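You operate a simulated robot arm through the tools that you are given. There is no shell and no other tool. Be economical: measure what you need, move in short steps, check, and stop when the job is done.

You run a simulated robot arm. Do the job below in one go: nothing can be reset, and whatever is moved stays where it is left.

## Task
Soak up the spill with granules and sweep them into the dustpan.
Fine: cover all of it and wait till the granules turn dark; put the shaker and the brush back. Set down upright: granule shaker, red brush.
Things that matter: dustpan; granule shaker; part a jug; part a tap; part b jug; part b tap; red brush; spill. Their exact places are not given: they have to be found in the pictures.

It is judged by the outcome, as a careful person would: the job done as asked, and still so three seconds after it is handed in. It fails if anything else is knocked over, pushed out of place, dropped, spilled or broken. Lids that push on must go on centred and level and be pressed home; caps that screw on are set level and turned clockwise until they are tight.

## Robot
A 6-joint arm with a fingered hand, on a carriage that runs on a rail from [-97.8, -178.6] to [5, 9.1] (x, y) and turns from -137 to 195 degrees about z. Base frame: it is fixed where the carriage stands at the start and does not move with it; the origin is on the floor, on the carriage's upright axis, x ahead of it, y to its left, z up; the surface under the hand at the start is at about z = 76. Units: cm, degrees, N and s.
Its first joint turns from -166.0 to 166.0 degrees. Places, roughly: part a tap [90, 10, 110]; part b tap [60, -40, 110]; spill [70, -20, 80]. Payload 4 kg.
The tool frame sits at the grasp point between the pads (the TCP): z along the fingers, y along the line on which they close. The tips reach 2.6 cm beyond it. The gripper opens to 13.2 cm. The gripper's body begins 7.3 cm behind the TCP. The gripper is a hand of 4 fingers: y runs from the thumb to the fingers, the wrist lies at [0, 0, -23.9] in the tool frame, and closing takes about 1.5 s.
Orientation is told as [roll, pitch, yaw] about the base's x, y, z axes, in that order, counted from this pose: with the fingers straight down and closing along the base's y, the tool's x points along the base's -x, its y along +y and its z along -z.

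## Interface
- The arm moves only by the tool move_arm. Its argument "commands" is a list of rows, each an object (a shift or turn left out is 0, a gripper value left out holds the last) with "slide": the shift along the tool's x, y, z in cm, a list of three; "dr": the turn, a rotation vector about the tool's x, y, z in degrees, a list of three; "jaw": the opening in per cent of the stroke, from 0 (shut) to 100 (fully open). In form: [{"slide": [x, y, z], "dr": [wx, wy, wz], "jaw": jaw}, ...]. A call has 1 to 8 rows; each row is the pose to reach, as a shift and turn from the pose commanded when the call began, along the tool's axes at that moment. Rows are played at 5 a second. More than 5 cm and 8.6 degrees between two rows, or a gripper value outside its range, and nothing of the call is played. A pose out of reach is approached as far as the arm can. The call stops where the force on the tool passes 40 N (or 10 N more than at its start, if that is more) or the arm is blocked; 0.2 s more then pass. Each finger travels about 4.5 cm/s and halts on what it meets, pressing with about 31 N; the grip force reading is that of the motor and also rises with nothing between the fingers. The clock runs only during rows and for 0.2 s after the last one: add rows that repeat a pose to give the fingers time. It gives the time, the measured TCP pose, the force on the tool (base axes), the opening and the grip force at its end, in the units of the frame above (readings bear some noise), with the torque about the TCP (base axes, N m) and any sound that the robot's microphone picked up, and new pictures: "show" is both (left out), scene, wrist or none.
- Cameras (640 x 400 px; columns grow to the right, rows downward): "scene" is now at [30.47, 13.1, 131.96]; the picture's right is [-0.66, -0.76, 0.00], its down [-0.43, 0.37, -0.83] and it looks along [0.62, -0.54, -0.56] (base axes); focal length 251 px, centre (320, 200). "wrist" rides on the gripper at [6.8, 0.2, -9.7] in the tool frame; the picture's right is [-0.03, 1.00, 0.00], its down [-0.82, -0.02, -0.58] and it looks along [-0.58, -0.01, 0.82] (tool axes); focal length 270 px, centre (320, 200).
- lift_body(by): slides the trunk up (or, below 0, down) by that many cm; the arm and the scene camera ride with it, the base frame stays. It gives what a move gives, with no picture.
- base_move(legs): drives the robot by 1 to 6 legs, each [ahead, left, turn to the left] in cm, cm and degrees, along the robot's own axes; the way and the turn of a leg run together, so that a leg with both is an arc; at most 150 cm and 180 degrees a leg. The arm and the cameras ride along, it lands a little off, and it stops where it bumps. It keeps to its track: a leg is cut to what the track allows. It gives what a move gives, and a new picture of the scene camera.
- hand_shape(shape): the hand has 4 fingers and takes this shape, open, in about a second: jaw (thumb against the fingers, like two jaws); tri (thumb and two fingers); tip (a fingertip pinch); poke (one finger out to press); point (the index stretched); flat (the hand flat); cup (the hand cupped); fist (a fist). The gripper value then closes the fingers along that shape, each until it touches; the sizes above hold for jaw. It gives what a move gives, with no picture.
- pan_tilt(pan, tilt): turns the head with the scene camera to pan (to the left, within 143 degrees either way) and tilt (down, from -29 to 69), counted from straight ahead of the robot. It gives what a move gives, and a new picture of the scene camera.
- point_at(camera, pixels): for up to 12 pixels [column, row] of the newest picture of that camera ("zoom" is the newest enlarged one), the place [x, y, z] in the base frame of the surface seen there, good to about 0.3 cm. It takes no simulated time.
- enlarge(camera, box): a new picture of the part [left, top, right, bottom] of that camera's present view, enlarged. It takes no simulated time.
- job_done(): hands the job in; it is judged then, once.

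Keep the steps short. Do not move on a guess: measure, check each grasp and each placing, and mend mistakes. In all there are 80 turns and 260 pictures (those below and enlarged ones count). Leave the gripper open and the arm clear of the work at the hand-in unless told otherwise, and finish with a single line.

The tools are called after "Call:" as name(argument=value, ...) on one line, values as JSON. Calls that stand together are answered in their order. move_arm: Moves the arm, as the interface text tells. Its arguments: {"type":"object","properties":{"commands":{"type":"array","items":{"type":"object","properties":{"slide":{"type":"array","items":{"type":"number"}},"dr":{"type":"array","items":{"type":"number"}},"jaw":{"type":"number"}}}},"show":{"type":"string","enum":["both","scene","wrist","none"]}},"required":["commands"]} The other tools are called the same way: lift_body (by) slides the trunk up or down; hand_shape (shape) gives the hand a shape; base_move (legs) drives the base; pan_tilt (pan, tilt) turns the head that bears the scene camera; point_at (camera, pixels) gives the place of the surface under pixels of a picture; enlarge (camera, box) takes an enlarged picture of a part of a camera's view; job_done () hands the job in.

At the start:

```text
time_s: 0.0
eef_pos: [74.35, -9.19, 111.18]
tool_rot: [0.0, -0.1, 0.0]
ft_force: [-0.1, 0.5, 1.1]
torque: [0.0, 0.01, 0.01]
finger_gap: 13.19
finger_force: 0.1
shape: jaw
trunk travel left (down, up): [-32.5, 30.3]
robot x, y, heading: [-0.4, -0.14, -0.1]
head pan, tilt: [-41.0, 34.3]
```

scene: 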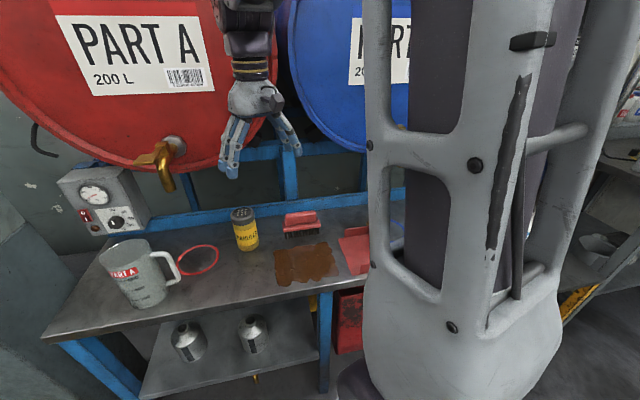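
wrist: 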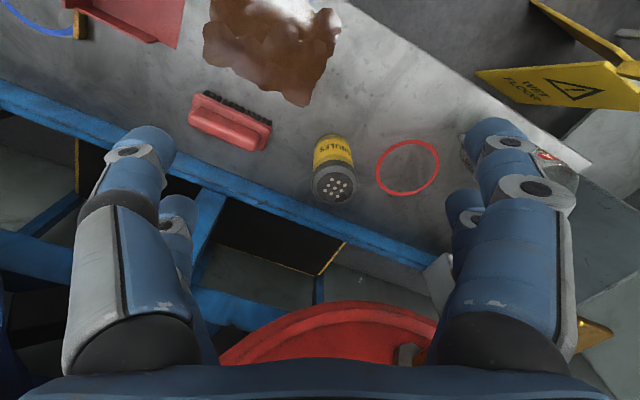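

I see the shaker (245,228), the brush (300,222), the spill (305,262) and part of the dustpan (355,250). I'll measure them.

Call:
point_at(camera="wrist", pixels=[[334, 185], [333, 150], [195, 118], [265, 145], [205, 60], [335, 15], [300, 105], [215, 5], [60, 2], [180, 45], [407, 167], [235, 110]])

Call:
enlarge(camera="wrist", box=[0, 0, 480, 220])

Call:
enlarge(camera="scene", box=[180, 180, 400, 320])

```text
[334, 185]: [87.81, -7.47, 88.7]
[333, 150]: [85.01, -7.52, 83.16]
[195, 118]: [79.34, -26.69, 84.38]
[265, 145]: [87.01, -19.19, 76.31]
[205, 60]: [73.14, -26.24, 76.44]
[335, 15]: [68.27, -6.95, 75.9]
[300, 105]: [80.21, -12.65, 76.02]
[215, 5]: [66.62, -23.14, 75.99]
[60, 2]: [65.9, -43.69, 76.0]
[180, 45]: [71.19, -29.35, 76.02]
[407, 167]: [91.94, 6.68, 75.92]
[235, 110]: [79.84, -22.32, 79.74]
```

```text
1.33 times, centred on (240, 110) of wrist
```

zoom: 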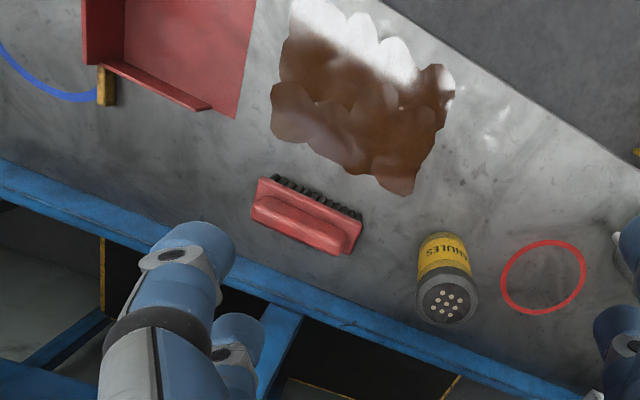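

```text
2.86 times, centred on (290, 250) of scene
```

zoom: 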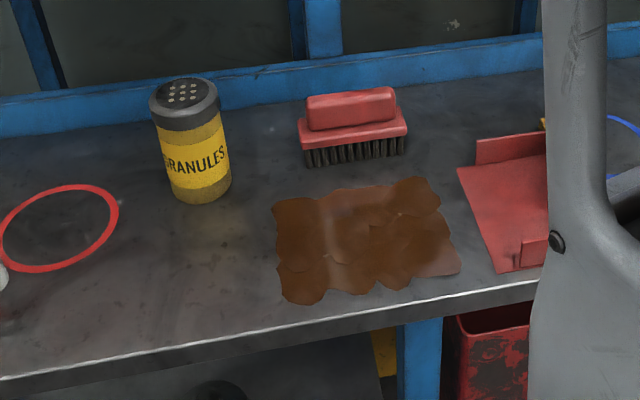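

I'll measure the outlines in the enlarged scene picture.

Call:
point_at(camera="zoom", pixels=[[276, 205], [430, 180], [460, 272], [290, 303], [300, 150], [405, 150], [350, 90], [460, 170], [497, 270], [185, 92], [200, 200], [310, 97]])

Call:
point_at(camera="scene", pixels=[[285, 292], [100, 335], [352, 228], [345, 243], [366, 270], [283, 220], [318, 213], [285, 230], [244, 212], [233, 210], [256, 210], [244, 217]])

Call:
pan_tilt(pan=-50, tilt=50)

```text
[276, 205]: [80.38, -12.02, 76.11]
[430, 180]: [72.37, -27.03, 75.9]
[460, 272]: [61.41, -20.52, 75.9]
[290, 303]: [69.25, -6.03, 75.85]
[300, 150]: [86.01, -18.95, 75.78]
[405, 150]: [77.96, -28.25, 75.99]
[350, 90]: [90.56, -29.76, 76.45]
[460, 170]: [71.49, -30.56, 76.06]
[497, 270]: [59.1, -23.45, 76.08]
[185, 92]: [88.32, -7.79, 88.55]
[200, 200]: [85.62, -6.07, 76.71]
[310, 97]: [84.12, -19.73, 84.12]
```

```text
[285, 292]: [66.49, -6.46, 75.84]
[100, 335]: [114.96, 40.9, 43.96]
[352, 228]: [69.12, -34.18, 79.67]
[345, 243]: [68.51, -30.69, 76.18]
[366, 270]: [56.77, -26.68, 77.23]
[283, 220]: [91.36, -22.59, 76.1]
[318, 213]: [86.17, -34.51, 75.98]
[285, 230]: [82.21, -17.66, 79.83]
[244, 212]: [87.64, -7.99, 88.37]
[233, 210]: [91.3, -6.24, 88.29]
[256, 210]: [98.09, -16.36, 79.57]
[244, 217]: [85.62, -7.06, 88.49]
```

```text
time_s: 0.8
eef_pos: [74.39, -9.22, 111.16]
tool_rot: [-0.1, 0.0, -0.1]
ft_force: [0.9, 0.3, 0.9]
torque: [0.01, 0.0, -0.01]
finger_gap: 13.21
finger_force: 0.0
shape: jaw
trunk travel left (down, up): [-32.5, 30.3]
robot x, y, heading: [-0.21, -0.07, -0.1]
head pan, tilt: [-50.0, 50.0]
```

scene: 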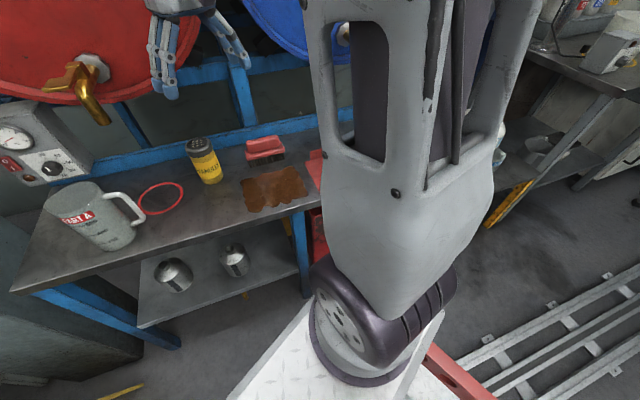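

Bench frame: the spill is about 17 x 13 cm, and its long side runs toward the dustpan lip. The shaker is at (88, -7.6) with its top at z 88.6. The brush lies parallel to the spill behind it. First I'll tilt the hand 60° outward, staying high, so I can grip the shaker from the side.

Call:
move_arm(commands=[{"dr": [0, -7.5, 0]}, {"dr": [0, -15, 0]}, {"dr": [0, -22.5, 0]}, {"dr": [0, -30, 0]}, {"dr": [0, -37.5, 0]}, {"dr": [0, -45, 0]}, {"dr": [0, -52.5, 0]}, {"dr": [0, -60, 0]}])

```text
time_s: 2.6
eef_pos: [73.68, -7.54, 115.59]
tool_rot: [-0.1, -58.8, -0.5]
ft_force: [0.0, 0.2, 0.4]
torque: [-0.04, -0.03, 0.01]
finger_gap: 13.18
finger_force: 0.0
shape: jaw
out of reach, approached as far as the arm can: row 8
trunk travel left (down, up): [-32.5, 30.3]
robot x, y, heading: [0.11, 0.17, -0.1]
head pan, tilt: [-50.0, 50.0]
```

scene: 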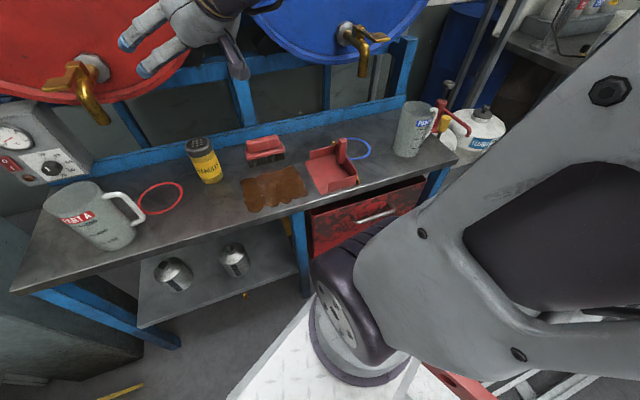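
wrist: 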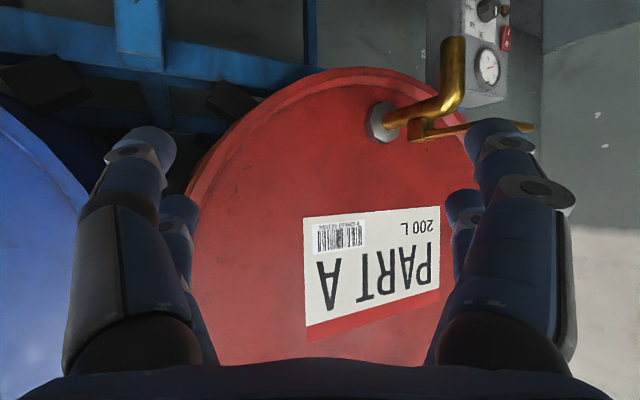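

The fold was too tight at this radius. I'll measure the taps and the newly visible objects before I drive the carriage along the rail.

Call:
point_at(camera="scene", pixels=[[82, 92], [104, 122], [352, 38], [364, 72], [410, 130], [310, 165], [335, 150], [356, 180], [341, 147], [262, 143], [353, 185], [305, 197]])

Call:
enlarge(camera="scene", box=[180, 90, 460, 265])

```text
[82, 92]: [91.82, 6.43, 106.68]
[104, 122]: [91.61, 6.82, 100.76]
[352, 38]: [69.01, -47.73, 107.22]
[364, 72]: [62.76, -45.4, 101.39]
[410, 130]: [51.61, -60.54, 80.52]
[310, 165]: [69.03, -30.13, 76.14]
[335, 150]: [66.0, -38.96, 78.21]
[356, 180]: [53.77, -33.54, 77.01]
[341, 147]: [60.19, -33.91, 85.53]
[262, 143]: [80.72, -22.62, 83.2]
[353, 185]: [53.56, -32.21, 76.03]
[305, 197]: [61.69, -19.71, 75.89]
```

```text
2.29 times, centred on (320, 178) of scene
```

zoom: 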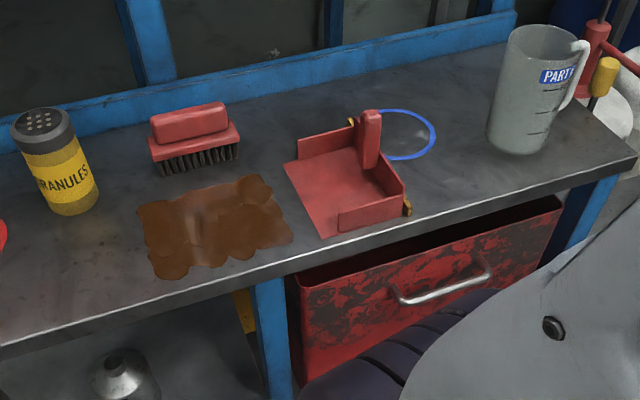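

Tap ends are at z ≥ 100 and about 77 cm out. I'll drive 40 cm along the rail in small arcs, turning 14° to the left so the hand stays in front of the taps.

Call:
base_move(legs=[[-4.8, -8.77, 3.5], [-5.33, -8.46, 3.5], [-5.83, -8.12, 3.5], [-6.32, -7.75, 3.5]])

```text
time_s: 6.0
eef_pos: [54.0, -24.41, 115.63]
tool_rot: [0.0, -58.8, 13.8]
ft_force: [0.2, -1.2, 0.3]
torque: [-0.01, 0.01, -0.01]
finger_gap: 13.16
finger_force: 0.0
shape: jaw
trunk travel left (down, up): [-32.5, 30.3]
robot x, y, heading: [-19.4, -35.05, 14.2]
head pan, tilt: [-50.0, 50.0]
```

scene: 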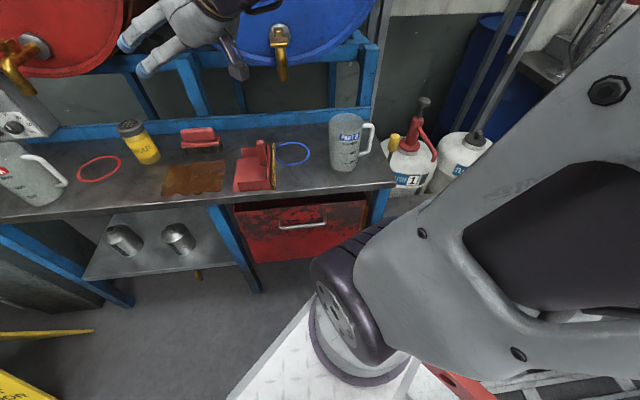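

Clear of the taps. Now I'll move toward the pre-grasp, about 90% of the way, with the fingers opened to about 9 cm.

Call:
move_arm(commands=[{"slide": [0.98, 0.93, 4.34], "jaw": 75}, {"slide": [1.95, 1.85, 8.68]}, {"slide": [2.93, 2.78, 13.0]}, {"slide": [3.9, 3.7, 17.35]}, {"slide": [4.88, 4.63, 21.7]}, {"slide": [5.85, 5.55, 26.0]}, {"slide": [6.83, 6.48, 30.4]}, {"slide": [7.8, 7.4, 34.7]}])

```text
time_s: 7.8
eef_pos: [77.05, -10.86, 90.84]
tool_rot: [0.0, -58.8, 13.9]
ft_force: [-0.2, -0.1, -0.5]
torque: [-0.02, 0.0, 0.03]
finger_gap: 9.91
finger_force: 0.1
shape: jaw
out of reach, approached as far as the arm can: row 1, 2, 3
trunk travel left (down, up): [-32.5, 30.3]
robot x, y, heading: [-19.06, -35.27, 14.3]
head pan, tilt: [-50.0, 50.0]
```

scene: 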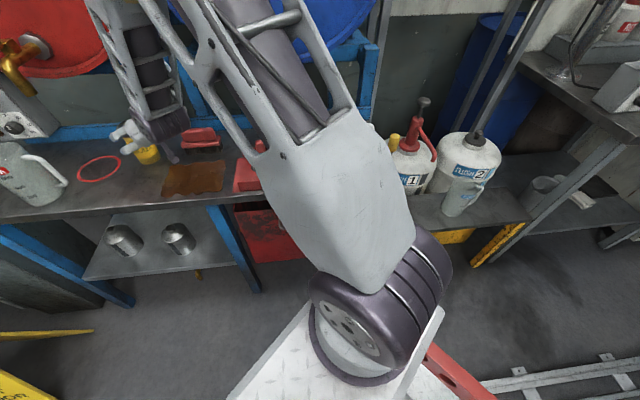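
wrist: 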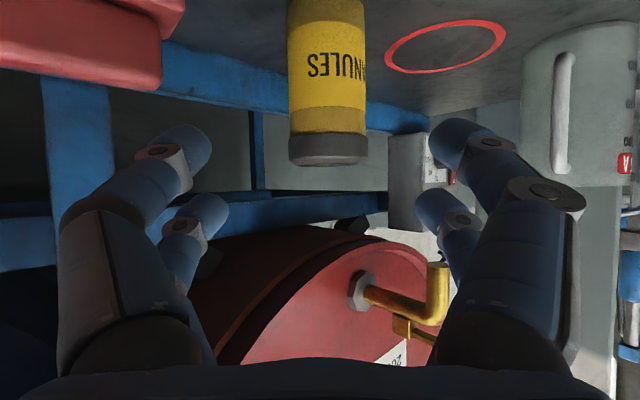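

The shaker is visible and centred at column 327. I'll check the measured position before the final approach.

Call:
point_at(camera="wrist", pixels=[[327, 100], [292, 100], [362, 100], [327, 155], [120, 60], [327, 15], [160, 30]])

```text
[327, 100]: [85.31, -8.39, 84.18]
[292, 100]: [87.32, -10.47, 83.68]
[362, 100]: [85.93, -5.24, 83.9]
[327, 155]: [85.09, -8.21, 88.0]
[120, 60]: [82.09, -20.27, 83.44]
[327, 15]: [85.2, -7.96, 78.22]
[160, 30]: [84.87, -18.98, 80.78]
```

Centre confirmed at about (88.0, -7.7). Moving in to the grasp.

Call:
move_arm(commands=[{"slide": [0.8, 0.46, 3.5]}, {"slide": [0.8, 0.46, 7]}, {"slide": [0.8, 0.46, 10.5]}, {"slide": [0.8, 0.46, 13.8]}, {"slide": [0.8, 0.46, 13.8]}])

```text
time_s: 9.0
eef_pos: [88.1, -7.94, 83.24]
tool_rot: [-0.1, -58.9, 13.8]
ft_force: [0.0, 0.1, -1.2]
torque: [-0.01, 0.01, -0.02]
finger_gap: 9.93
finger_force: 0.1
shape: jaw
trunk travel left (down, up): [-32.5, 30.3]
robot x, y, heading: [-18.97, -35.47, 14.1]
head pan, tilt: [-50.0, 50.0]
```

scene: 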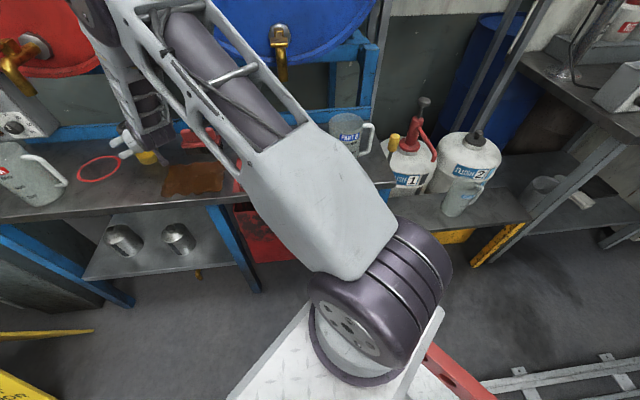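
wrist: 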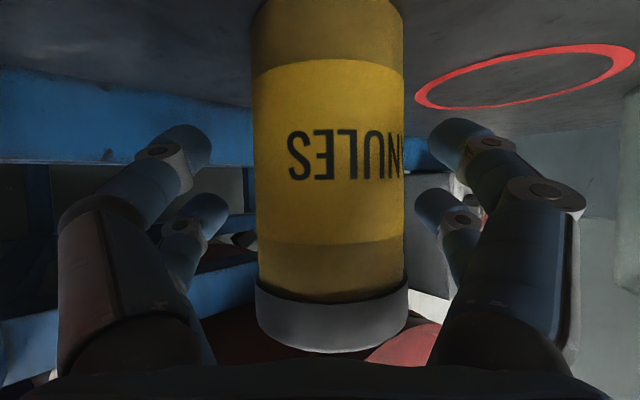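

The shaker is between the fingers with the lid in front of the palm. Closing.

Call:
move_arm(commands=[{"jaw": 40}, {"jaw": 30}, {"jaw": 30}, {"jaw": 30}, {"jaw": 30}, {"jaw": 30}, {"jaw": 30}], show="wrist")

```text
time_s: 10.6
eef_pos: [87.93, -7.9, 83.23]
tool_rot: [0.0, -58.8, 13.8]
ft_force: [0.6, -0.7, 3.6]
torque: [-0.14, 0.13, -0.01]
finger_gap: 4.96
finger_force: 31.2
shape: jaw
trunk travel left (down, up): [-32.5, 30.3]
robot x, y, heading: [-19.36, -35.5, 13.8]
head pan, tilt: [-50.0, 50.0]
```

wrist: 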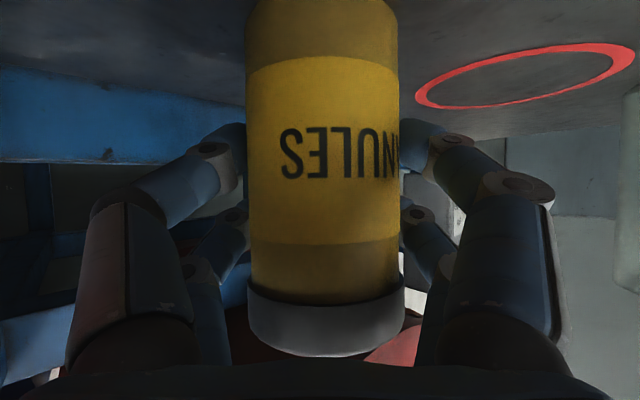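

Firm hold (gap 4.96, 31 N). I'll lift it clear and carry it above the middle of the spill.

Call:
move_arm(commands=[{"slide": [-2.14, 0, -1.3], "jaw": 25}, {"slide": [-4.28, 0, -2.59]}, {"slide": [-3.69, -0.86, -6.57]}, {"slide": [-3.1, -1.72, -10.55]}, {"slide": [-2.51, -2.58, -14.53]}, {"slide": [-1.92, -3.44, -18.5]}, {"slide": [-1.33, -4.3, -22.5]}, {"slide": [-1.33, -4.3, -22.5]}])

```text
time_s: 12.4
eef_pos: [71.18, -16.33, 95.64]
tool_rot: [0.1, -58.7, 13.9]
ft_force: [-0.4, -0.5, -2.7]
torque: [0.03, -0.03, 0.0]
finger_gap: 4.64
finger_force: 30.9
shape: jaw
trunk travel left (down, up): [-32.5, 30.3]
robot x, y, heading: [-19.11, -35.15, 14.0]
head pan, tilt: [-50.0, 50.0]
```

scene: 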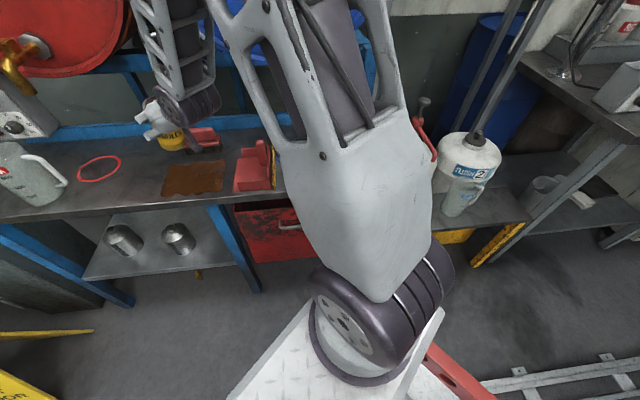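
wrist: 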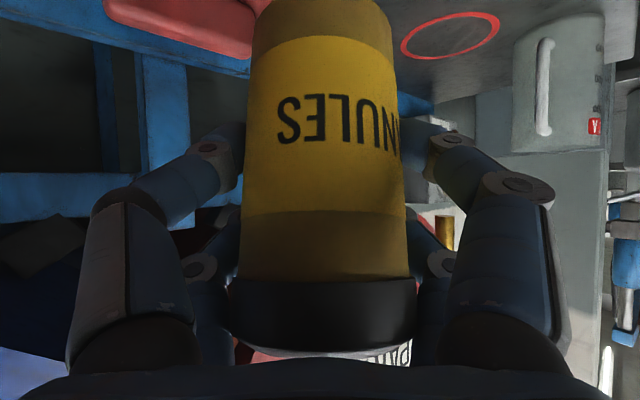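

Still held. Now I'll roll the hand about its own axis to invert the shaker over the spill: the first 68°.

Call:
move_arm(commands=[{"dr": [0, 0, 8.5]}, {"dr": [0, 0, 17]}, {"dr": [0, 0, 25.5]}, {"dr": [0, 0, 34]}, {"dr": [0, 0, 42.5]}, {"dr": [0, 0, 51]}, {"dr": [0, 0, 59.5]}, {"dr": [0, 0, 68]}], show="scene")

```text
time_s: 14.2
eef_pos: [71.06, -16.33, 95.99]
tool_rot: [56.8, -18.6, -64.3]
ft_force: [0.3, 0.7, -2.8]
torque: [0.02, -0.03, -0.01]
finger_gap: 4.65
finger_force: 31.3
shape: jaw
trunk travel left (down, up): [-32.5, 30.3]
robot x, y, heading: [-19.39, -35.16, 14.0]
head pan, tilt: [-50.0, 50.0]
```

scene: 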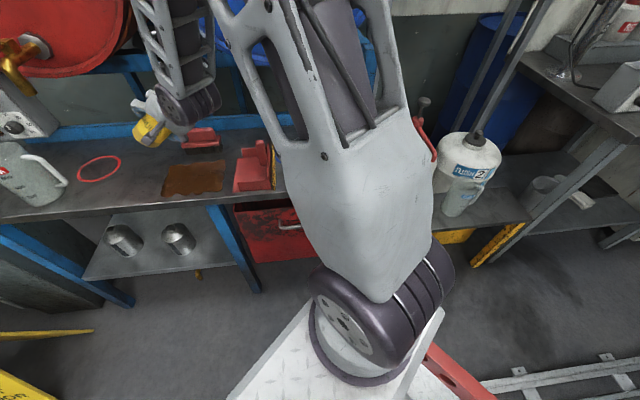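

Rolling onward, another 68°.

Call:
move_arm(commands=[{"dr": [0, 0, 8.5]}, {"dr": [0, 0, 17]}, {"dr": [0, 0, 25.5]}, {"dr": [0, 0, 34]}, {"dr": [0, 0, 42.5]}, {"dr": [0, 0, 51]}, {"dr": [0, 0, 59.5]}, {"dr": [0, 0, 68]}], show="scene")

```text
time_s: 16.0
eef_pos: [71.09, -16.39, 95.89]
tool_rot: [48.8, 38.1, -104.5]
ft_force: [-0.1, 0.7, -3.6]
torque: [-0.06, 0.01, 0.04]
finger_gap: 4.67
finger_force: 30.7
shape: jaw
trunk travel left (down, up): [-32.5, 30.3]
robot x, y, heading: [-19.25, -35.46, 14.3]
head pan, tilt: [-50.0, 50.0]
```

scene: 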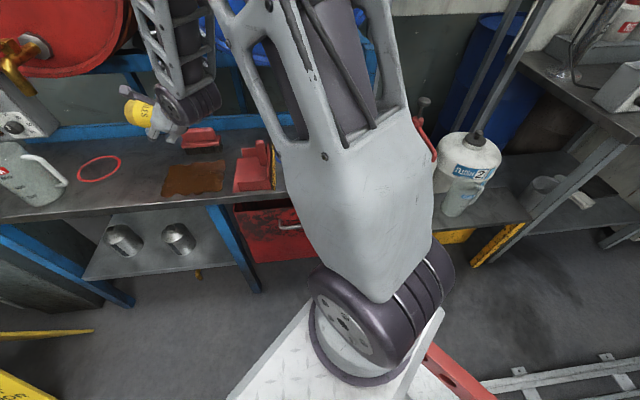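

Completing the roll (44° more).

Call:
move_arm(commands=[{"dr": [0, 0, 8.5]}, {"dr": [0, 0, 17]}, {"dr": [0, 0, 25.5]}, {"dr": [0, 0, 34]}, {"dr": [0, 0, 44]}], show="none")

```text
refused: row 5 steps farther than a row can; nothing moved
```

Call:
move_arm(commands=[{"dr": [0, 0, 8.5]}, {"dr": [0, 0, 17]}, {"dr": [0, 0, 25.5]}, {"dr": [0, 0, 34]}, {"dr": [0, 0, 39]}, {"dr": [0, 0, 44]}], show="none")

```text
time_s: 17.4
eef_pos: [71.02, -16.4, 95.85]
tool_rot: [-0.2, 58.7, -166.4]
ft_force: [-0.2, 0.0, -3.0]
torque: [-0.03, -0.02, 0.0]
finger_gap: 4.63
finger_force: 31.5
shape: jaw
trunk travel left (down, up): [-32.5, 30.3]
robot x, y, heading: [-18.94, -35.2, 14.3]
head pan, tilt: [-50.0, 50.0]
```

Now I'll pitch the fingers up toward level to bring the shaker nearly upside down.

Call:
move_arm(commands=[{"dr": [0, 7.5, 0]}, {"dr": [0, 15, 0]}, {"dr": [0, 22.5, 0]}, {"dr": [0, 30, 0]}, {"dr": [0, 37.5, 0]}, {"dr": [0, 45, 0]}])

```text
time_s: 18.8
eef_pos: [71.1, -16.41, 95.86]
tool_rot: [-179.9, 76.2, 13.8]
ft_force: [-0.1, 0.4, -2.7]
torque: [0.02, 0.0, -0.02]
finger_gap: 4.6
finger_force: 31.5
shape: jaw
trunk travel left (down, up): [-32.5, 30.3]
robot x, y, heading: [-19.2, -35.12, 14.3]
head pan, tilt: [-50.0, 50.0]
```

scene: 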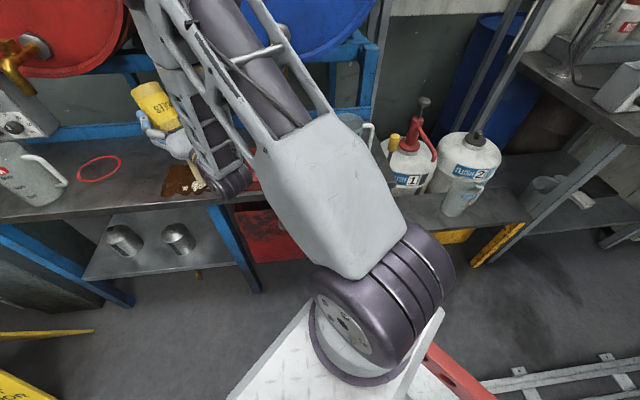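
wrist: 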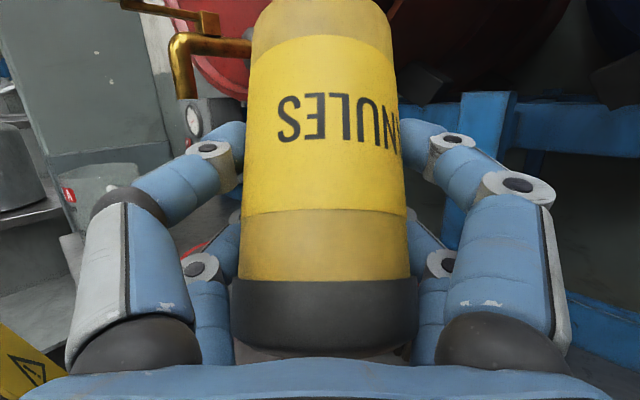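

Granules are already falling. I'll zoom in on the spill.

Call:
enlarge(camera="scene", box=[120, 130, 260, 220])

```text
4.44 times, centred on (190, 175) of scene
```

zoom: 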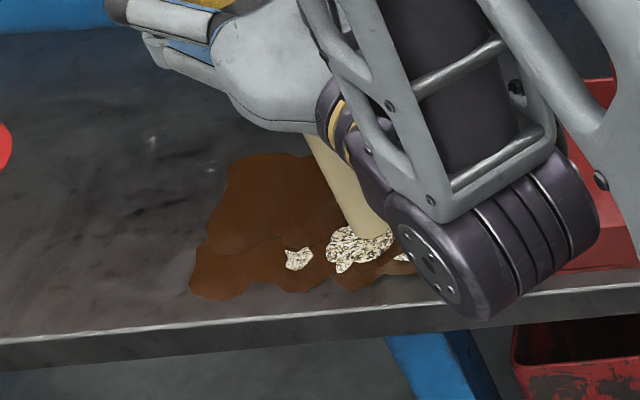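

A stream is flowing. I'll measure where it lands.

Call:
point_at(camera="zoom", pixels=[[372, 236], [345, 245], [300, 258], [340, 185], [225, 200], [200, 290]])

```text
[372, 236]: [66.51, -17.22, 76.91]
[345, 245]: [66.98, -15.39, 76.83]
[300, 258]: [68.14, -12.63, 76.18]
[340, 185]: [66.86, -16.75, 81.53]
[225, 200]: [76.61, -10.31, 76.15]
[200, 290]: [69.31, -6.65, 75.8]
```

The stream lands about 4.5 cm nearer than the TCP, around (66.6, -17). I'll sweep it over the spill in a raster.

Call:
move_arm(commands=[{"slide": [0.35, 1.62, -1.44]}, {"slide": [0.72, 3.32, -2.95]}, {"slide": [0.37, 4.67, -1.52]}, {"slide": [0.02, 6.02, -0.09]}, {"slide": [-0.33, 4.4, 1.35]}, {"slide": [-0.7, 2.7, 2.86]}, {"slide": [-1.06, 1.08, 4.31]}, {"slide": [-1.43, -0.62, 5.82]}], show="scene")

Call:
enlarge(camera="scene", box=[120, 130, 260, 220])

```text
time_s: 20.6
eef_pos: [76.64, -14.31, 95.79]
tool_rot: [-179.8, 76.2, 14.0]
ft_force: [0.1, 0.0, -2.7]
torque: [0.02, -0.04, -0.01]
finger_gap: 4.6
finger_force: 30.8
shape: jaw
trunk travel left (down, up): [-32.5, 30.3]
robot x, y, heading: [-19.19, -34.96, 14.3]
head pan, tilt: [-50.0, 50.0]
```

scene: 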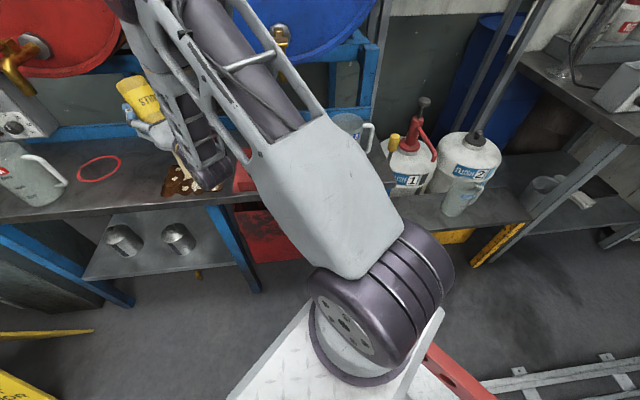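

```text
4.44 times, centred on (190, 175) of scene
```

zoom: 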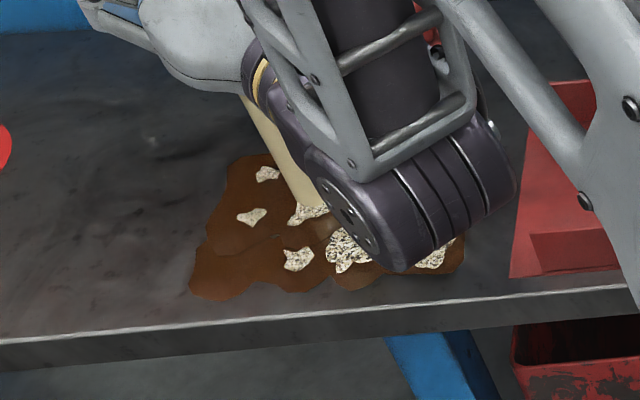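

Patches land slowly, about one every 0.2 s. I'll continue more slowly over the left end.

Call:
move_arm(commands=[{"slide": [-0.24, -1.11, 0.98]}, {"slide": [-0.48, -2.21, 1.97]}, {"slide": [-0.72, -3.32, 2.95]}, {"slide": [-0.42, -4.46, 1.73]}, {"slide": [-0.13, -5.61, 0.52]}, {"slide": [0.18, -5.41, -0.71]}, {"slide": [0.42, -4.31, -1.69]}, {"slide": [0.74, -2.84, -3.01]}], show="none")

Call:
enlarge(camera="scene", box=[120, 130, 260, 220])

```text
time_s: 22.4
eef_pos: [73.15, -12.24, 95.9]
tool_rot: [-180.0, 76.3, 13.9]
ft_force: [0.3, 1.2, -3.6]
torque: [-0.01, 0.02, 0.02]
finger_gap: 4.59
finger_force: 30.7
shape: jaw
trunk travel left (down, up): [-32.5, 30.3]
robot x, y, heading: [-19.45, -35.52, 14.7]
head pan, tilt: [-50.0, 50.0]
```

```text
4.44 times, centred on (190, 175) of scene
```

zoom: 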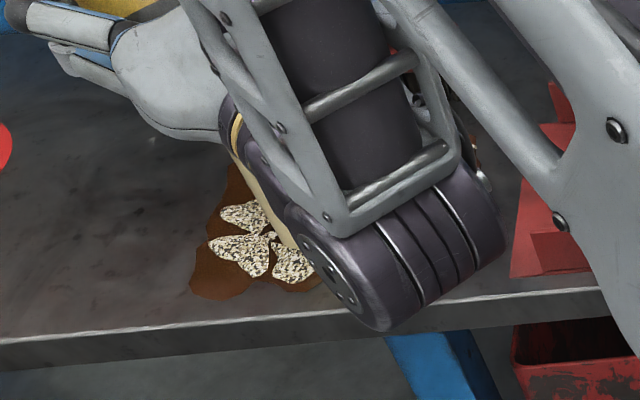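

Working. Next I'll cover the left front corner and the left edge going back.

Call:
move_arm(commands=[{"slide": [-0.17, -1.8, 0.68]}, {"slide": [-0.33, -3.6, 1.36]}, {"slide": [-0.52, -4.77, 2.13]}, {"slide": [-0.77, -3.82, 3.14]}, {"slide": [-1.1, -2.82, 4.49]}, {"slide": [-1.45, -1.47, 5.92]}, {"slide": [-1.81, -0.12, 7.35]}, {"slide": [-2.16, 1.23, 8.78]}], show="none")

Call:
enlarge(camera="scene", box=[120, 130, 260, 220])

```text
time_s: 24.2
eef_pos: [82.21, -11.41, 95.69]
tool_rot: [-179.9, 76.3, 13.9]
ft_force: [0.5, -0.4, -3.5]
torque: [0.03, 0.04, -0.05]
finger_gap: 4.59
finger_force: 31.6
shape: jaw
trunk travel left (down, up): [-32.5, 30.3]
robot x, y, heading: [-19.42, -35.21, 14.4]
head pan, tilt: [-50.0, 50.0]
```

```text
4.44 times, centred on (190, 175) of scene
```

zoom: 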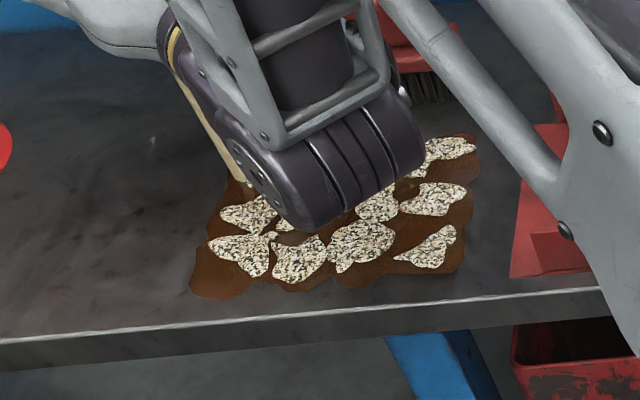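

Now the back row, left to right.

Call:
move_arm(commands=[{"slide": [0.2, 1.67, -0.82]}, {"slide": [0.49, 2.99, -2.0]}, {"slide": [0.78, 4.32, -3.18]}, {"slide": [1.07, 5.65, -4.36]}, {"slide": [1.36, 6.98, -5.55]}, {"slide": [1.65, 8.3, -6.73]}, {"slide": [1.94, 9.63, -7.91]}, {"slide": [2.23, 10.95, -9.09]}], show="none")

Call:
enlarge(camera="scene", box=[120, 130, 260, 220])

```text
time_s: 26.0
eef_pos: [75.72, -24.22, 95.66]
tool_rot: [-179.9, 76.3, 14.0]
ft_force: [-0.1, 0.3, -2.8]
torque: [0.0, 0.03, 0.01]
finger_gap: 4.59
finger_force: 31.3
shape: jaw
trunk travel left (down, up): [-32.5, 30.3]
robot x, y, heading: [-19.3, -35.36, 14.2]
head pan, tilt: [-50.0, 50.0]
```

```text
4.44 times, centred on (190, 175) of scene
```

zoom: 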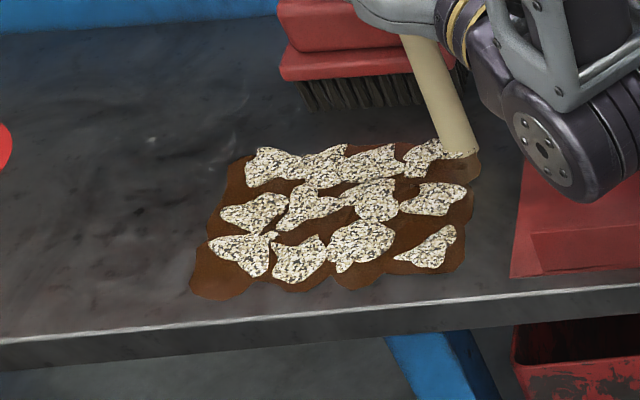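

It's a clear 4 x 3 pattern, with gaps at the front-left and the right edge and between patches. I'll measure the landing point and the gaps.

Call:
point_at(camera="zoom", pixels=[[465, 158], [455, 185], [450, 250], [380, 275], [290, 285], [215, 280], [225, 215], [240, 175], [310, 175], [395, 235], [300, 235], [400, 180]])

```text
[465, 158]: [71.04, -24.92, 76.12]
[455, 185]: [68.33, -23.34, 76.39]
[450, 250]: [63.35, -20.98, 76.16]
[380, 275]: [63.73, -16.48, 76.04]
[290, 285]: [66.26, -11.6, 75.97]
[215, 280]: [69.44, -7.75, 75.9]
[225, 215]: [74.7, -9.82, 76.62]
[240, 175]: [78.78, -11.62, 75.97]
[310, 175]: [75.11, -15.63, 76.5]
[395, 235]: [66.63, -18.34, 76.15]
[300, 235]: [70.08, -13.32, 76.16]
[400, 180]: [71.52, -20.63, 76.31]
```

Now down the right edge and along the front.

Call:
move_arm(commands=[{"slide": [0.31, -1.04, -1.25]}, {"slide": [0.6, -2.37, -2.44]}, {"slide": [0.94, -3.65, -3.83]}, {"slide": [1.31, -4.85, -5.34]}, {"slide": [1.65, -6.13, -6.74]}, {"slide": [1.67, -7.9, -6.81]}, {"slide": [1.4, -9.58, -5.71]}, {"slide": [1.12, -11.14, -4.54]}], show="none")

```text
time_s: 27.8
eef_pos: [68.6, -14.78, 95.81]
tool_rot: [-179.9, 76.1, 14.1]
ft_force: [-0.7, 0.6, -2.5]
torque: [0.02, -0.01, 0.01]
finger_gap: 4.58
finger_force: 30.8
shape: jaw
trunk travel left (down, up): [-32.5, 30.3]
robot x, y, heading: [-19.55, -35.13, 14.3]
head pan, tilt: [-50.0, 50.0]
```

Continuing along the front to the left corner and up the left edge.

Call:
move_arm(commands=[{"slide": [-0.35, -1.8, 1.43]}, {"slide": [-0.66, -3.33, 2.7]}, {"slide": [-1.02, -4.82, 4.15]}, {"slide": [-1.4, -6.28, 5.7]}, {"slide": [-1.73, -6.46, 7.04]}, {"slide": [-2.08, -5.37, 8.48]}, {"slide": [-2.45, -4.07, 9.97]}, {"slide": [-2.79, -2.79, 11.36]}], show="none")

Call:
enlarge(camera="scene", box=[120, 130, 260, 220])

```text
time_s: 29.6
eef_pos: [79.18, -9.0, 95.95]
tool_rot: [180.0, 76.3, 14.0]
ft_force: [-0.5, 0.1, -2.7]
torque: [0.0, 0.02, 0.0]
finger_gap: 4.59
finger_force: 31.2
shape: jaw
trunk travel left (down, up): [-32.5, 30.3]
robot x, y, heading: [-19.0, -35.25, 14.0]
head pan, tilt: [-50.0, 50.0]
```

```text
4.44 times, centred on (190, 175) of scene
```

zoom: 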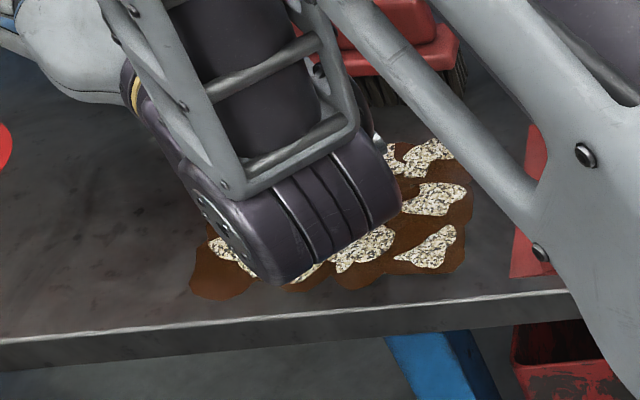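

I'll pass over the inner gaps again, ending at the back right where the view is clear.

Call:
move_arm(commands=[{"slide": [-0.39, 1.74, 1.58]}, {"slide": [0.01, 4.41, -0.05]}, {"slide": [0.36, 6.12, -1.46]}, {"slide": [0.88, 8.67, -3.57]}, {"slide": [1.34, 10.26, -5.45]}, {"slide": [1.62, 13.05, -6.61]}], show="none")

Call:
enlarge(camera="scene", box=[140, 130, 260, 210])

```text
time_s: 31.0
eef_pos: [75.75, -23.41, 95.72]
tool_rot: [-179.8, 76.3, 14.0]
ft_force: [0.0, 0.2, -4.3]
torque: [0.01, -0.01, -0.01]
finger_gap: 4.56
finger_force: 31.1
shape: jaw
trunk travel left (down, up): [-32.5, 30.3]
robot x, y, heading: [-19.68, -34.84, 14.4]
head pan, tilt: [-50.0, 50.0]
```

```text
5.00 times, centred on (200, 170) of scene
```

zoom: 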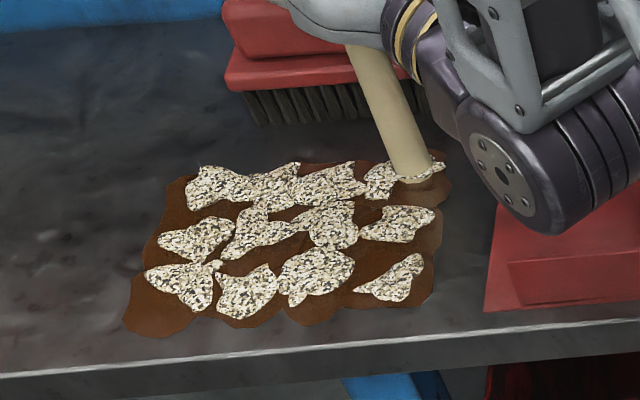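

Same 12 patches as before, so every cell of the spill is covered and saturated. I'll stop pouring by pitching back while staying over the spill.

Call:
move_arm(commands=[{"slide": [0.12, -1.3, -0.47], "dr": [0, -7.5, 0]}, {"slide": [0.23, -2.6, -0.94], "dr": [0, -15, 0]}, {"slide": [0.35, -4.0, -1.4], "dr": [0, -22.5, 0]}, {"slide": [0.46, -5.3, -1.9], "dr": [0, -30, 0]}, {"slide": [0.58, -6.6, -2.3], "dr": [0, -37.5, 0]}, {"slide": [0.69, -7.92, -2.81], "dr": [0, -45, 0]}], show="none")

Call:
move_arm(commands=[{"dr": [0, 0, -8.5]}, {"dr": [0, 0, -17]}, {"dr": [0, 0, -25.5]}, {"dr": [0, 0, -34]}, {"dr": [0, 0, -42.5]}, {"dr": [0, 0, -51]}, {"dr": [0, 0, -59.5]}, {"dr": [0, 0, -68]}], show="none")

Call:
move_arm(commands=[{"dr": [0, 0, -8.5]}, {"dr": [0, 0, -17]}, {"dr": [0, 0, -25.5]}, {"dr": [0, 0, -34]}, {"dr": [0, 0, -42.5]}, {"dr": [0, 0, -51]}, {"dr": [0, 0, -59.5]}, {"dr": [0, 0, -68]}], show="none")

Call:
move_arm(commands=[{"dr": [0, 0, -8.5]}, {"dr": [0, 0, -17]}, {"dr": [0, 0, -25.5]}, {"dr": [0, 0, -34]}, {"dr": [0, 0, -39]}, {"dr": [0, 0, -44]}])

```text
time_s: 32.4
eef_pos: [71.05, -16.35, 95.84]
tool_rot: [0.0, 58.7, -166.3]
ft_force: [0.1, -0.7, -2.3]
torque: [0.02, 0.02, 0.01]
finger_gap: 4.61
finger_force: 30.8
shape: jaw
trunk travel left (down, up): [-32.5, 30.3]
robot x, y, heading: [-19.48, -35.16, 14.5]
head pan, tilt: [-50.0, 50.0]
```

```text
time_s: 34.2
eef_pos: [71.0, -16.41, 95.88]
tool_rot: [56.8, 18.6, -87.9]
ft_force: [-0.6, 0.3, -3.1]
torque: [-0.03, 0.03, -0.05]
finger_gap: 4.57
finger_force: 31.0
shape: jaw
trunk travel left (down, up): [-32.5, 30.3]
robot x, y, heading: [-19.55, -34.95, 14.4]
head pan, tilt: [-50.0, 50.0]
```

```text
time_s: 36.0
eef_pos: [70.88, -16.32, 95.87]
tool_rot: [48.9, -38.0, -47.8]
ft_force: [-0.2, -0.6, -2.8]
torque: [-0.05, 0.0, -0.01]
finger_gap: 4.53
finger_force: 31.7
shape: jaw
trunk travel left (down, up): [-32.5, 30.3]
robot x, y, heading: [-19.26, -35.11, 14.2]
head pan, tilt: [-50.0, 50.0]
```

```text
time_s: 37.4
eef_pos: [71.05, -16.32, 95.74]
tool_rot: [-0.3, -58.6, 14.0]
ft_force: [-0.3, -0.7, -2.9]
torque: [0.02, -0.01, 0.01]
finger_gap: 4.54
finger_force: 31.1
shape: jaw
trunk travel left (down, up): [-32.5, 30.3]
robot x, y, heading: [-19.05, -35.28, 14.1]
head pan, tilt: [-50.0, 50.0]
```

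scene: 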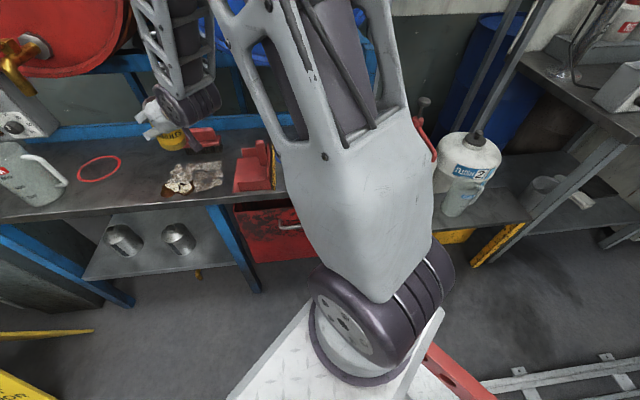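
wrist: 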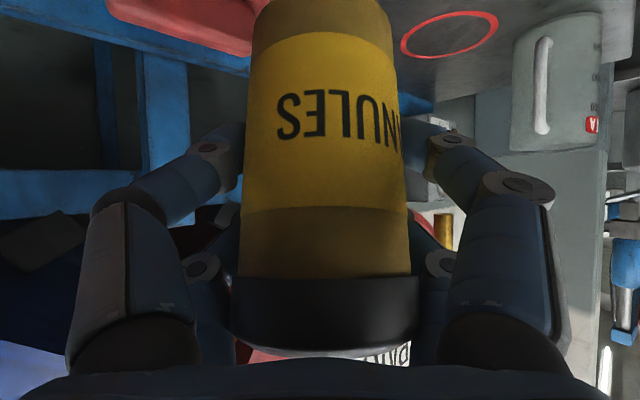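

Call:
enlarge(camera="scene", box=[140, 130, 260, 210])

```text
5.00 times, centred on (200, 170) of scene
```

zoom: 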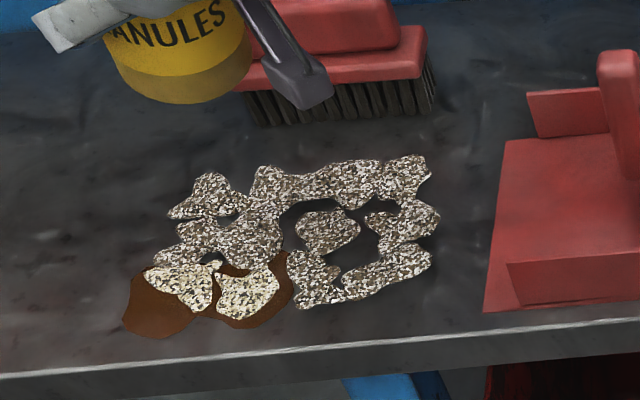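

Most cells are absorbing, but the two front-left cells still show liquid. I'll wait a moment and look again.

Call:
move_arm(commands=[{}, {}, {}, {}, {}, {}, {}, {}], show="none")

Call:
enlarge(camera="scene", box=[140, 130, 260, 210])

```text
time_s: 39.2
eef_pos: [70.93, -16.37, 95.78]
tool_rot: [0.0, -58.7, 13.7]
ft_force: [0.2, 0.0, -2.9]
torque: [-0.01, -0.03, 0.01]
finger_gap: 4.56
finger_force: 31.0
shape: jaw
trunk travel left (down, up): [-32.5, 30.3]
robot x, y, heading: [-18.98, -35.37, 14.3]
head pan, tilt: [-50.0, 50.0]
```

```text
5.00 times, centred on (200, 170) of scene
```

zoom: 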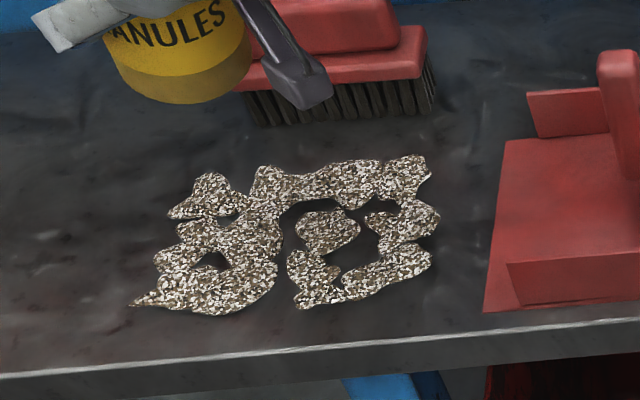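

All absorbed now and darkening. I'll carry the shaker back to just above its original place.

Call:
move_arm(commands=[{"slide": [-0.6, 0.86, 4.0]}, {"slide": [-1.18, 1.72, 7.96]}, {"slide": [-1.77, 2.58, 11.94]}, {"slide": [-2.36, 3.44, 15.9]}, {"slide": [-2.95, 4.3, 19.9]}, {"slide": [-1.0, 4.3, 21.1]}, {"slide": [0.2, 4.3, 21.8]}, {"slide": [0.2, 4.3, 21.8]}])

```text
time_s: 41.0
eef_pos: [87.73, -7.88, 84.38]
tool_rot: [0.0, -58.7, 13.9]
ft_force: [-0.1, 0.2, -2.3]
torque: [0.0, -0.02, 0.01]
finger_gap: 4.58
finger_force: 31.3
shape: jaw
trunk travel left (down, up): [-32.5, 30.3]
robot x, y, heading: [-19.68, -35.25, 14.1]
head pan, tilt: [-50.0, 50.0]
```

scene: 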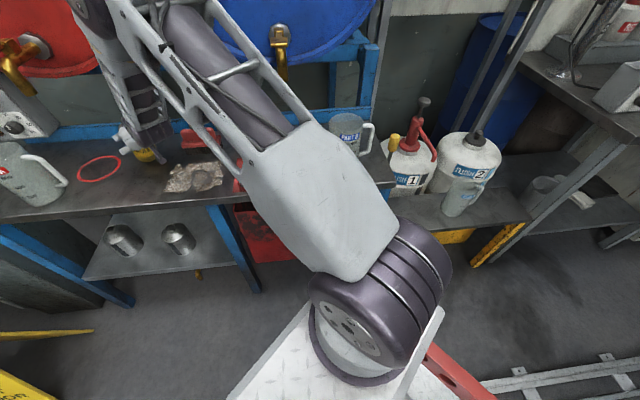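
wrist: 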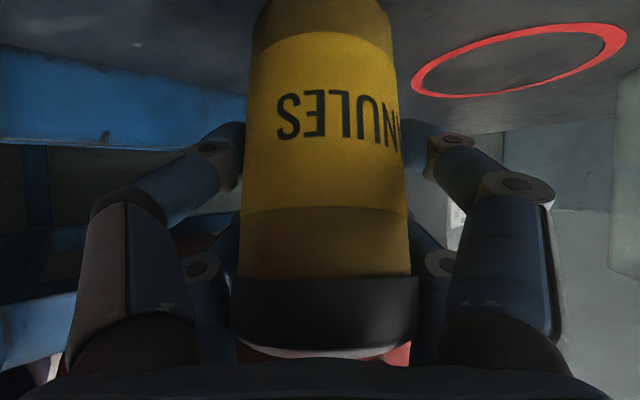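

The shaker looks tilted slightly in the grip. I'll measure its front line.

Call:
point_at(camera="wrist", pixels=[[320, 15], [320, 60], [320, 140], [320, 180], [320, 230], [320, 265], [248, 60], [390, 60], [245, 180], [402, 180]])

```text
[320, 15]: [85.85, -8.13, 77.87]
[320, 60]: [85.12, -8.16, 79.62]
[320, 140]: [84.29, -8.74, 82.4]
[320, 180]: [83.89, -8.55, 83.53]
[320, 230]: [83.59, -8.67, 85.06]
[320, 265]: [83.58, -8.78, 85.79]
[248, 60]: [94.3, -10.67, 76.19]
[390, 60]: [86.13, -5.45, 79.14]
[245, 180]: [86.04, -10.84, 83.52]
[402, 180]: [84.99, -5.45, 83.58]
```

It's tilted about 16° with the top toward the robot. I'll lift 2 cm, counter-rotate the hand and re-measure.

Call:
move_arm(commands=[{"slide": [-1.71, 0, -1.04]}, {"slide": [-1.71, 0, -1.04], "dr": [0, 8, 0]}, {"slide": [-1.71, 0, -1.04], "dr": [0, 16.3, 0]}, {"slide": [-1.71, 0, -1.04], "dr": [0, 16.3, 0]}], show="wrist")

Call:
point_at(camera="wrist", pixels=[[320, 15], [320, 60], [320, 140], [320, 180], [320, 230], [320, 265], [260, 140], [380, 140]])

```text
time_s: 42.0
eef_pos: [87.95, -7.79, 86.36]
tool_rot: [0.1, -42.4, 13.7]
ft_force: [0.2, -0.7, -3.0]
torque: [0.0, -0.03, 0.0]
finger_gap: 4.51
finger_force: 31.3
shape: jaw
trunk travel left (down, up): [-32.5, 30.3]
robot x, y, heading: [-19.47, -35.59, 14.2]
head pan, tilt: [-50.0, 50.0]
```

wrist: 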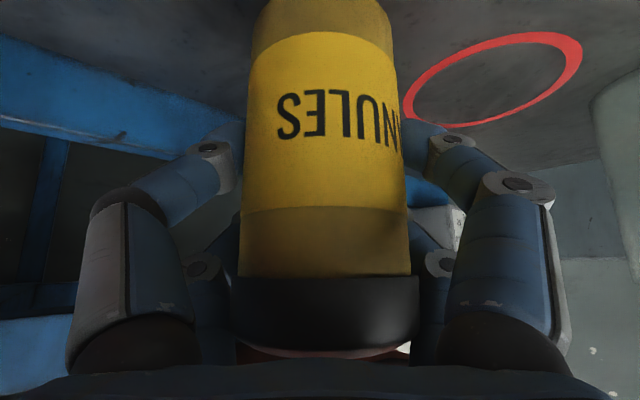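

```text
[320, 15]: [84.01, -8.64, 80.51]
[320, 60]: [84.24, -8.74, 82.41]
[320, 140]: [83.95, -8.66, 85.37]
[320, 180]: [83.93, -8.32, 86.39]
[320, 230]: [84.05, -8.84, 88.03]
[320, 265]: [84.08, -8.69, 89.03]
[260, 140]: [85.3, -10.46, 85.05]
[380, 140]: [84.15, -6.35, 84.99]
```

It's vertical now, standing about 1.2 cm short of its spot and about 2.9 cm up. I'll lower it there gently.

Call:
move_arm(commands=[{"slide": [-0.92, 0.05, 0.84]}, {"slide": [-0.1, 0.05, 1.75]}, {"slide": [0.765, 0.05, 2.69]}, {"slide": [0.9, 0.05, 2.84]}, {"slide": [0.9, 0.05, 2.84]}], show="wrist")

Call:
point_at(camera="wrist", pixels=[[320, 15], [320, 60], [320, 140], [320, 230], [320, 272]])

```text
time_s: 43.2
eef_pos: [89.08, -7.47, 83.68]
tool_rot: [0.1, -42.4, 14.0]
ft_force: [0.2, 0.5, -3.4]
torque: [0.01, -0.04, 0.01]
finger_gap: 4.54
finger_force: 31.8
shape: jaw
trunk travel left (down, up): [-32.5, 30.3]
robot x, y, heading: [-19.43, -35.26, 14.4]
head pan, tilt: [-50.0, 50.0]
```

wrist: 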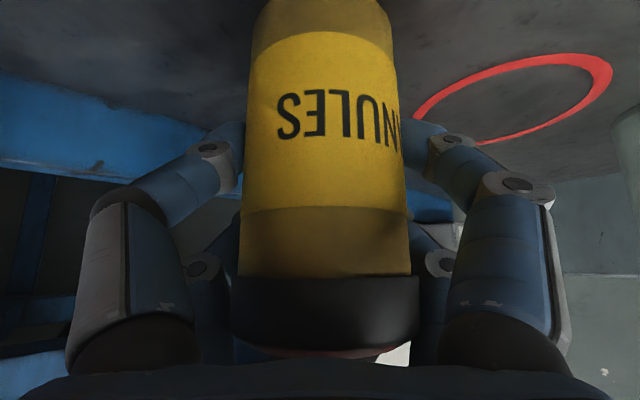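

```text
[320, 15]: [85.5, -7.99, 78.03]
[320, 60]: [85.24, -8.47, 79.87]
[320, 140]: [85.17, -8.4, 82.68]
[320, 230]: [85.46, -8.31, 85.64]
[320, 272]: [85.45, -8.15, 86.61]
```

Right position. I'll lower in 0.2 cm steps until it touches.

Call:
move_arm(commands=[{"slide": [0.13, 0, 0.15]}, {"slide": [0.2, 0, 0.22]}, {"slide": [0.27, 0, 0.3]}, {"slide": [0.27, 0, 0.3]}], show="none")

```text
time_s: 44.2
eef_pos: [89.19, -7.38, 83.46]
tool_rot: [0.0, -42.6, 13.9]
ft_force: [-1.1, -0.2, 2.5]
torque: [-0.18, 0.19, 0.01]
finger_gap: 4.54
finger_force: 30.6
shape: jaw
trunk travel left (down, up): [-32.5, 30.3]
robot x, y, heading: [-19.4, -35.07, 14.5]
head pan, tilt: [-50.0, 50.0]
```

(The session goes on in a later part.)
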